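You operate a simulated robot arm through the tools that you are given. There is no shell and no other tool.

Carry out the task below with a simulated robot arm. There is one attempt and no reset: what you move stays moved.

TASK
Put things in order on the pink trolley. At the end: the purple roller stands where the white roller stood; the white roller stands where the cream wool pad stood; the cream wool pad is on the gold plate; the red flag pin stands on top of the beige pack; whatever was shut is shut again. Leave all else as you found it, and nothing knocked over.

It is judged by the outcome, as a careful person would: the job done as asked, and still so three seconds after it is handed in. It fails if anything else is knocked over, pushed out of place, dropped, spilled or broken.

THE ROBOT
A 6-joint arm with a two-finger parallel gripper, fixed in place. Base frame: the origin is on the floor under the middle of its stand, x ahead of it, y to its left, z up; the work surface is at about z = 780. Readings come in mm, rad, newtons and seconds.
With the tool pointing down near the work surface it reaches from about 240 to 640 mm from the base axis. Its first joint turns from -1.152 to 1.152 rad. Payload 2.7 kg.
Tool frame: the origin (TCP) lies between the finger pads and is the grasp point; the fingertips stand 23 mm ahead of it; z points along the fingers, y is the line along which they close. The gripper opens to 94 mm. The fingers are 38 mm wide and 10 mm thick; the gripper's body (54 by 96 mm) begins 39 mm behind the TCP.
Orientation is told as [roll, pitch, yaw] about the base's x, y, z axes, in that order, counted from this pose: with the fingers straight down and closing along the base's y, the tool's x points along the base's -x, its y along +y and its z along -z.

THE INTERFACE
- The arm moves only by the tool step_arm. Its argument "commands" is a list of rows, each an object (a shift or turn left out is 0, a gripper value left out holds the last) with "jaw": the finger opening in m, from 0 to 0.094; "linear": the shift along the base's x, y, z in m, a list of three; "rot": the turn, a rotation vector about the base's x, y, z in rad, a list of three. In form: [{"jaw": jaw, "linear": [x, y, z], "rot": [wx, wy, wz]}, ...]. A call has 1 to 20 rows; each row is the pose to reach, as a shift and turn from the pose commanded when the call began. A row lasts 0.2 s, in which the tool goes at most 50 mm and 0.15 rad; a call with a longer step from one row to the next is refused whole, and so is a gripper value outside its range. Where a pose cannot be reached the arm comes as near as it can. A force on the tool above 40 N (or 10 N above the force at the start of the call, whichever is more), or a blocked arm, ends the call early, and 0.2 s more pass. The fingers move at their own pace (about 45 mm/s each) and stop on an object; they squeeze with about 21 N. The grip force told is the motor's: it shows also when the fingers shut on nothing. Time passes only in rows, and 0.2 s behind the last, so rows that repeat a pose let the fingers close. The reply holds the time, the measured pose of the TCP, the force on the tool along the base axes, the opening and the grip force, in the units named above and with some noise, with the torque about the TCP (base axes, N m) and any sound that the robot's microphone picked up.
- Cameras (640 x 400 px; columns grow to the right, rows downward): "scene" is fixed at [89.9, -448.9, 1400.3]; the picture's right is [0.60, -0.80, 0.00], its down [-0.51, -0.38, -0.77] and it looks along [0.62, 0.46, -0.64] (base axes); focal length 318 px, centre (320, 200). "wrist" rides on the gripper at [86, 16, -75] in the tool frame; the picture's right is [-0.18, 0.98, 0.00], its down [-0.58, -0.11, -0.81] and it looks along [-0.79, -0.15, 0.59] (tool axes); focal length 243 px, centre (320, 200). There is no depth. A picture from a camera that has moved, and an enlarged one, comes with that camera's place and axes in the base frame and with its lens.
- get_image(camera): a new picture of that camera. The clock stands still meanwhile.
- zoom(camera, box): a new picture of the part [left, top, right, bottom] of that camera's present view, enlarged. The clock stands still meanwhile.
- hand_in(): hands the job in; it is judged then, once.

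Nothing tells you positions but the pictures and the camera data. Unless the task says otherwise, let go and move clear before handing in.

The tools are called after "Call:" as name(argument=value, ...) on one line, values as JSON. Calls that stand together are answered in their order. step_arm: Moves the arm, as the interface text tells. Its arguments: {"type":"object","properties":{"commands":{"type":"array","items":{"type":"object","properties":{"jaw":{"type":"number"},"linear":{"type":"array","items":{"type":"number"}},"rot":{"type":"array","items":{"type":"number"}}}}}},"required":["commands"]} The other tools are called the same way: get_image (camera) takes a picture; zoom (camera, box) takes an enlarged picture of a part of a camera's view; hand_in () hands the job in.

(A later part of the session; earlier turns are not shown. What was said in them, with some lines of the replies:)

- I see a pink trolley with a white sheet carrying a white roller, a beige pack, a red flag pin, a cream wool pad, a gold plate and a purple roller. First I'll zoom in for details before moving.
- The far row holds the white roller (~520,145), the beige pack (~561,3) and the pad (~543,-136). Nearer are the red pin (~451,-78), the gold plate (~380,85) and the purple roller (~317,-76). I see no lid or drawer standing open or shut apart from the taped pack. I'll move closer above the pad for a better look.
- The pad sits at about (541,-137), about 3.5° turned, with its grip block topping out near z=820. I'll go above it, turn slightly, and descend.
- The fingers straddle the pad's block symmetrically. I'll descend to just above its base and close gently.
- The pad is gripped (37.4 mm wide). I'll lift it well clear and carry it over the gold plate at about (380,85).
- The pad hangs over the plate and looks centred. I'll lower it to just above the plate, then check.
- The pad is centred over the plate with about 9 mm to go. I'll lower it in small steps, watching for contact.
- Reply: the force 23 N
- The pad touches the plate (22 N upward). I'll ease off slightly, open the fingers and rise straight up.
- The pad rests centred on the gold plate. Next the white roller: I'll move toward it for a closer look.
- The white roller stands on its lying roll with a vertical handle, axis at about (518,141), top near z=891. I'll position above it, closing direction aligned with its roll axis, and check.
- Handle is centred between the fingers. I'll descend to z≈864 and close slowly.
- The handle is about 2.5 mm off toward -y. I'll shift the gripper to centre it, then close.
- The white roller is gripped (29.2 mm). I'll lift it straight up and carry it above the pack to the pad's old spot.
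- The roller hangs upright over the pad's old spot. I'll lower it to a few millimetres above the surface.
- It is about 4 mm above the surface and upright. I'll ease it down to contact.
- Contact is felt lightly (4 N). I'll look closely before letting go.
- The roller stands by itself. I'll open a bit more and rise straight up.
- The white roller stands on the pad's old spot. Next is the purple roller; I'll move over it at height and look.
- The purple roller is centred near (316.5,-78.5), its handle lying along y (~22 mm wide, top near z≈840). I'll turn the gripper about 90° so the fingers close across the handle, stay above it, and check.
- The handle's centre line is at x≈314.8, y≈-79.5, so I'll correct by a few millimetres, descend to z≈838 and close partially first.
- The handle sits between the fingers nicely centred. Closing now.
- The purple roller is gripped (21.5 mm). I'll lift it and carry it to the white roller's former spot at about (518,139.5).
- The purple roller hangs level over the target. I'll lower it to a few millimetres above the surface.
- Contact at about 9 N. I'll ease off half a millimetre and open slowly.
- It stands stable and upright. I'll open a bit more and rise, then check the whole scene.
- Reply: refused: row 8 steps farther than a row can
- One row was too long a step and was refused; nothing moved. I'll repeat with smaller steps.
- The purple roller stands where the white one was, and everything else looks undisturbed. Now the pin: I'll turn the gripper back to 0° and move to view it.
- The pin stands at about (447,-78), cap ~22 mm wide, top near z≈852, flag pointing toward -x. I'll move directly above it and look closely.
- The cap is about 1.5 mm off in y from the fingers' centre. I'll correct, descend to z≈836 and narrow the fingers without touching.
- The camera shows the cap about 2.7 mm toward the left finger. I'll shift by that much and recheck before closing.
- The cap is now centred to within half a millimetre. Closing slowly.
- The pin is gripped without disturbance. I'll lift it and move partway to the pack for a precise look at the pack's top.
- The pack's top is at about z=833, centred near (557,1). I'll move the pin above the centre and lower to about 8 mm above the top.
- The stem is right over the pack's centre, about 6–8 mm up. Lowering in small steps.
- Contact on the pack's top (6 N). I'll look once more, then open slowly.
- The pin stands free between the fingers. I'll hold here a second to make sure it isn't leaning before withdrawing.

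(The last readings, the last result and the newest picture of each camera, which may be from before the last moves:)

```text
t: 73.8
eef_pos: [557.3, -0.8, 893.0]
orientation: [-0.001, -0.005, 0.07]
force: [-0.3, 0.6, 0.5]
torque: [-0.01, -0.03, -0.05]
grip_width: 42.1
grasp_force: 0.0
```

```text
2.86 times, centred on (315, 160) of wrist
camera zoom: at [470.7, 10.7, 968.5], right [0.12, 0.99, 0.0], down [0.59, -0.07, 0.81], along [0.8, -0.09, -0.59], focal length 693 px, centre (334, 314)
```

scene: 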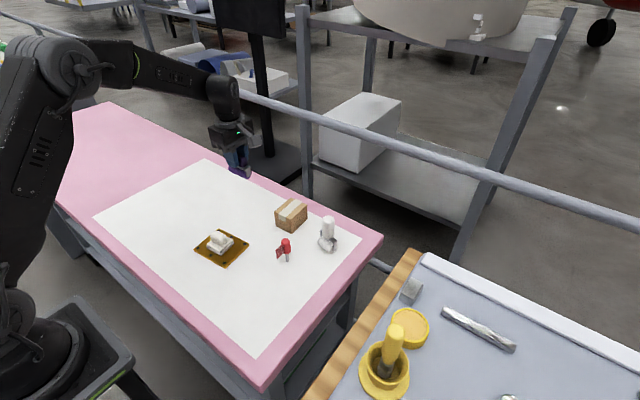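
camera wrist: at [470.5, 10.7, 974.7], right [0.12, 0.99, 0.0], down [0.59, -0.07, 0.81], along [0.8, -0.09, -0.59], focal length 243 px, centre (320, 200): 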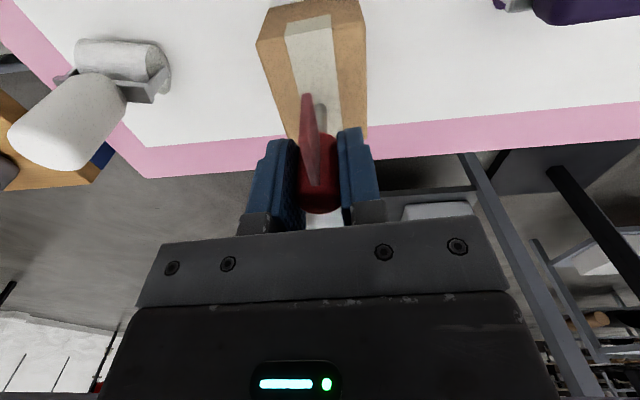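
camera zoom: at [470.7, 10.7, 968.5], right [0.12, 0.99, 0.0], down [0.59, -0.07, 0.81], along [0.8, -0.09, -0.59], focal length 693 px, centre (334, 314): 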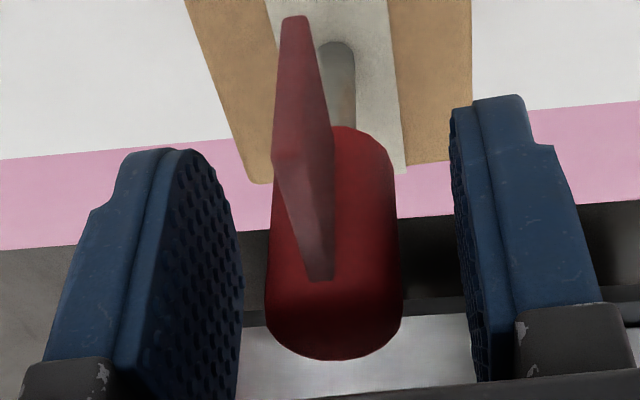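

The pin is steady and upright with both fingers clear of it. I'll withdraw straight up, then move back.

Call:
step_arm(commands=[{"linear": [0, 0, 0.01]}, {"linear": [0, 0, 0.025]}, {"linear": [0, 0, 0.045]}, {"linear": [0, 0, 0.07]}, {"linear": [0, 0, 0.1]}, {"linear": [0, 0, 0.13]}, {"linear": [-0.03, 0, 0.15]}, {"linear": [-0.07, -0.01, 0.17]}, {"linear": [-0.11, -0.02, 0.19]}, {"linear": [-0.15, -0.03, 0.21]}, {"linear": [-0.19, -0.04, 0.23]}, {"linear": [-0.21, -0.05, 0.24]}, {"linear": [-0.21, -0.05, 0.24]}])

Call:
get_image(camera="scene")

Call:
zoom(camera="scene", box=[180, 160, 380, 320])

Call:
get_image(camera="wrist")

```text
t: 76.6
eef_pos: [346.9, -51.0, 1133.0]
orientation: [0.0, -0.001, 0.071]
force: [-0.2, -0.3, -0.2]
torque: [0.0, 0.04, 0.0]
grip_width: 42.0
grasp_force: 0.1
```

```text
taken
```

scene: 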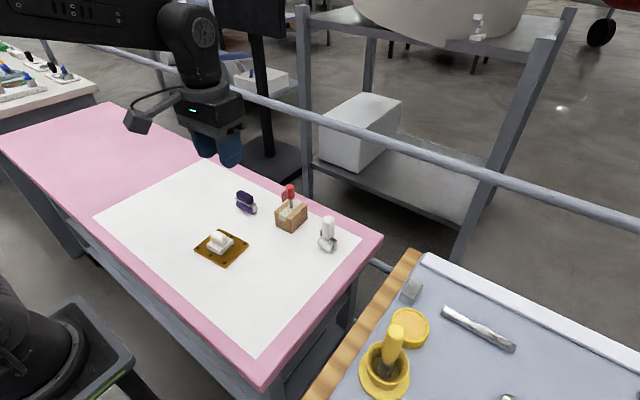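

```text
2.50 times, centred on (280, 240) of scene
camera zoom: at [89.9, -448.9, 1400.3], right [0.6, -0.8, 0.0], down [-0.51, -0.38, -0.77], along [0.62, 0.46, -0.64], focal length 795 px, centre (420, 100)
```

zoom: 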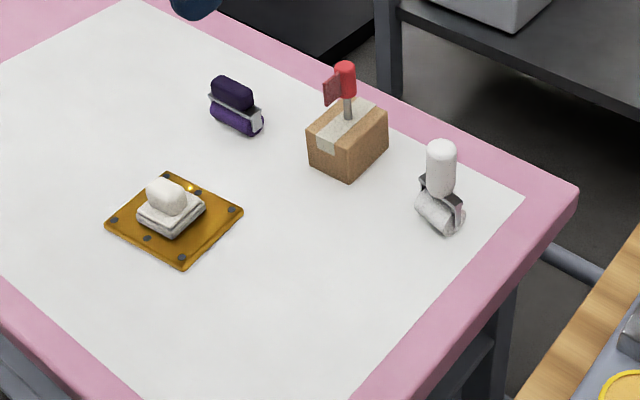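

```text
taken
camera wrist: at [259.6, -39.1, 1208.3], right [0.12, 0.99, 0.0], down [0.59, -0.07, 0.81], along [0.8, -0.09, -0.59], focal length 243 px, centre (320, 200)
```

wrist: 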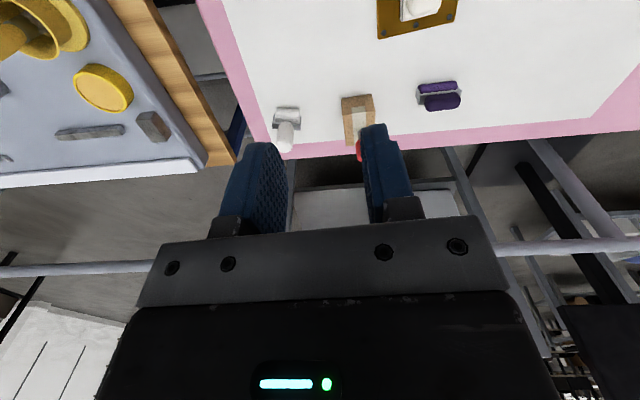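

All five items look right and steady. I'll take one last close look at the pin and rollers after a short wait.

Call:
step_arm(commands=[{"linear": [0, 0, 0]}, {"linear": [0, 0, 0]}, {"linear": [0, 0, 0]}, {"linear": [0, 0, 0]}, {"linear": [0, 0, 0]}, {"linear": [0, 0, 0]}, {"linear": [0, 0, 0]}, {"linear": [0, 0, 0]}, {"linear": [0, 0, 0]}, {"linear": [0, 0, 0]}])

Call:
zoom(camera="scene", box=[225, 175, 345, 260])

Call:
zoom(camera="scene", box=[190, 220, 260, 270])

```text
t: 78.8
eef_pos: [347.5, -50.3, 1133.2]
orientation: [-0.002, -0.002, 0.071]
force: [1.4, -0.5, 0.4]
torque: [0.01, 0.01, 0.01]
grip_width: 42.1
grasp_force: 0.0
```

```text
4.71 times, centred on (285, 218) of scene
camera zoom: at [89.9, -448.9, 1400.3], right [0.6, -0.8, 0.0], down [-0.51, -0.38, -0.77], along [0.62, 0.46, -0.64], focal length 1496 px, centre (485, 118)
```

zoom: 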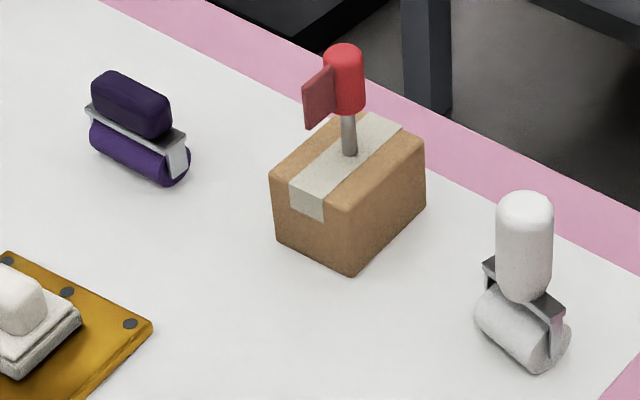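

```text
8.00 times, centred on (225, 245) of scene
camera zoom: at [89.9, -448.9, 1400.3], right [0.6, -0.8, 0.0], down [-0.51, -0.38, -0.77], along [0.62, 0.46, -0.64], focal length 2544 px, centre (1080, -160)
```

zoom: 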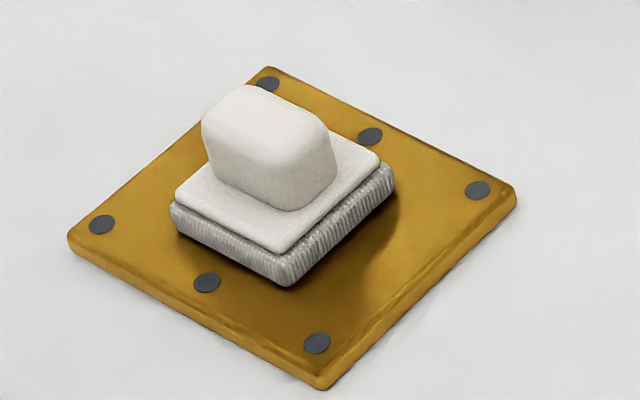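

The pad is fully on the gold plate, the pin stands upright on the pack, and both rollers stand where they should. The arm is clear and nothing else was disturbed, so I'm handing in.

Call:
hand_in()

```text
The job is handed in.
```

The trolley is in order as asked, and I have handed the job in; no verdict came back with it. In the last pictures, about two seconds after I withdrew the arm, everything was standing still:

- **Purple roller:** it stands where the white roller stood, within a few millimetres. It faces slightly differently from the way the white one did.
- **White roller:** it stands where the cream wool pad stood, within a few millimetres.
- **Cream wool pad:** it rests fully on the gold plate, slightly off the plate's centre.
- **Red flag pin:** it stands upright near the middle of the beige pack's top.
- **Anything shut:** I saw no lid or drawer to deal with, only the taped pack, which stayed closed.

Nothing was knocked over or dropped, and the pack and plate look unmoved. The arm is clear of the trolley.
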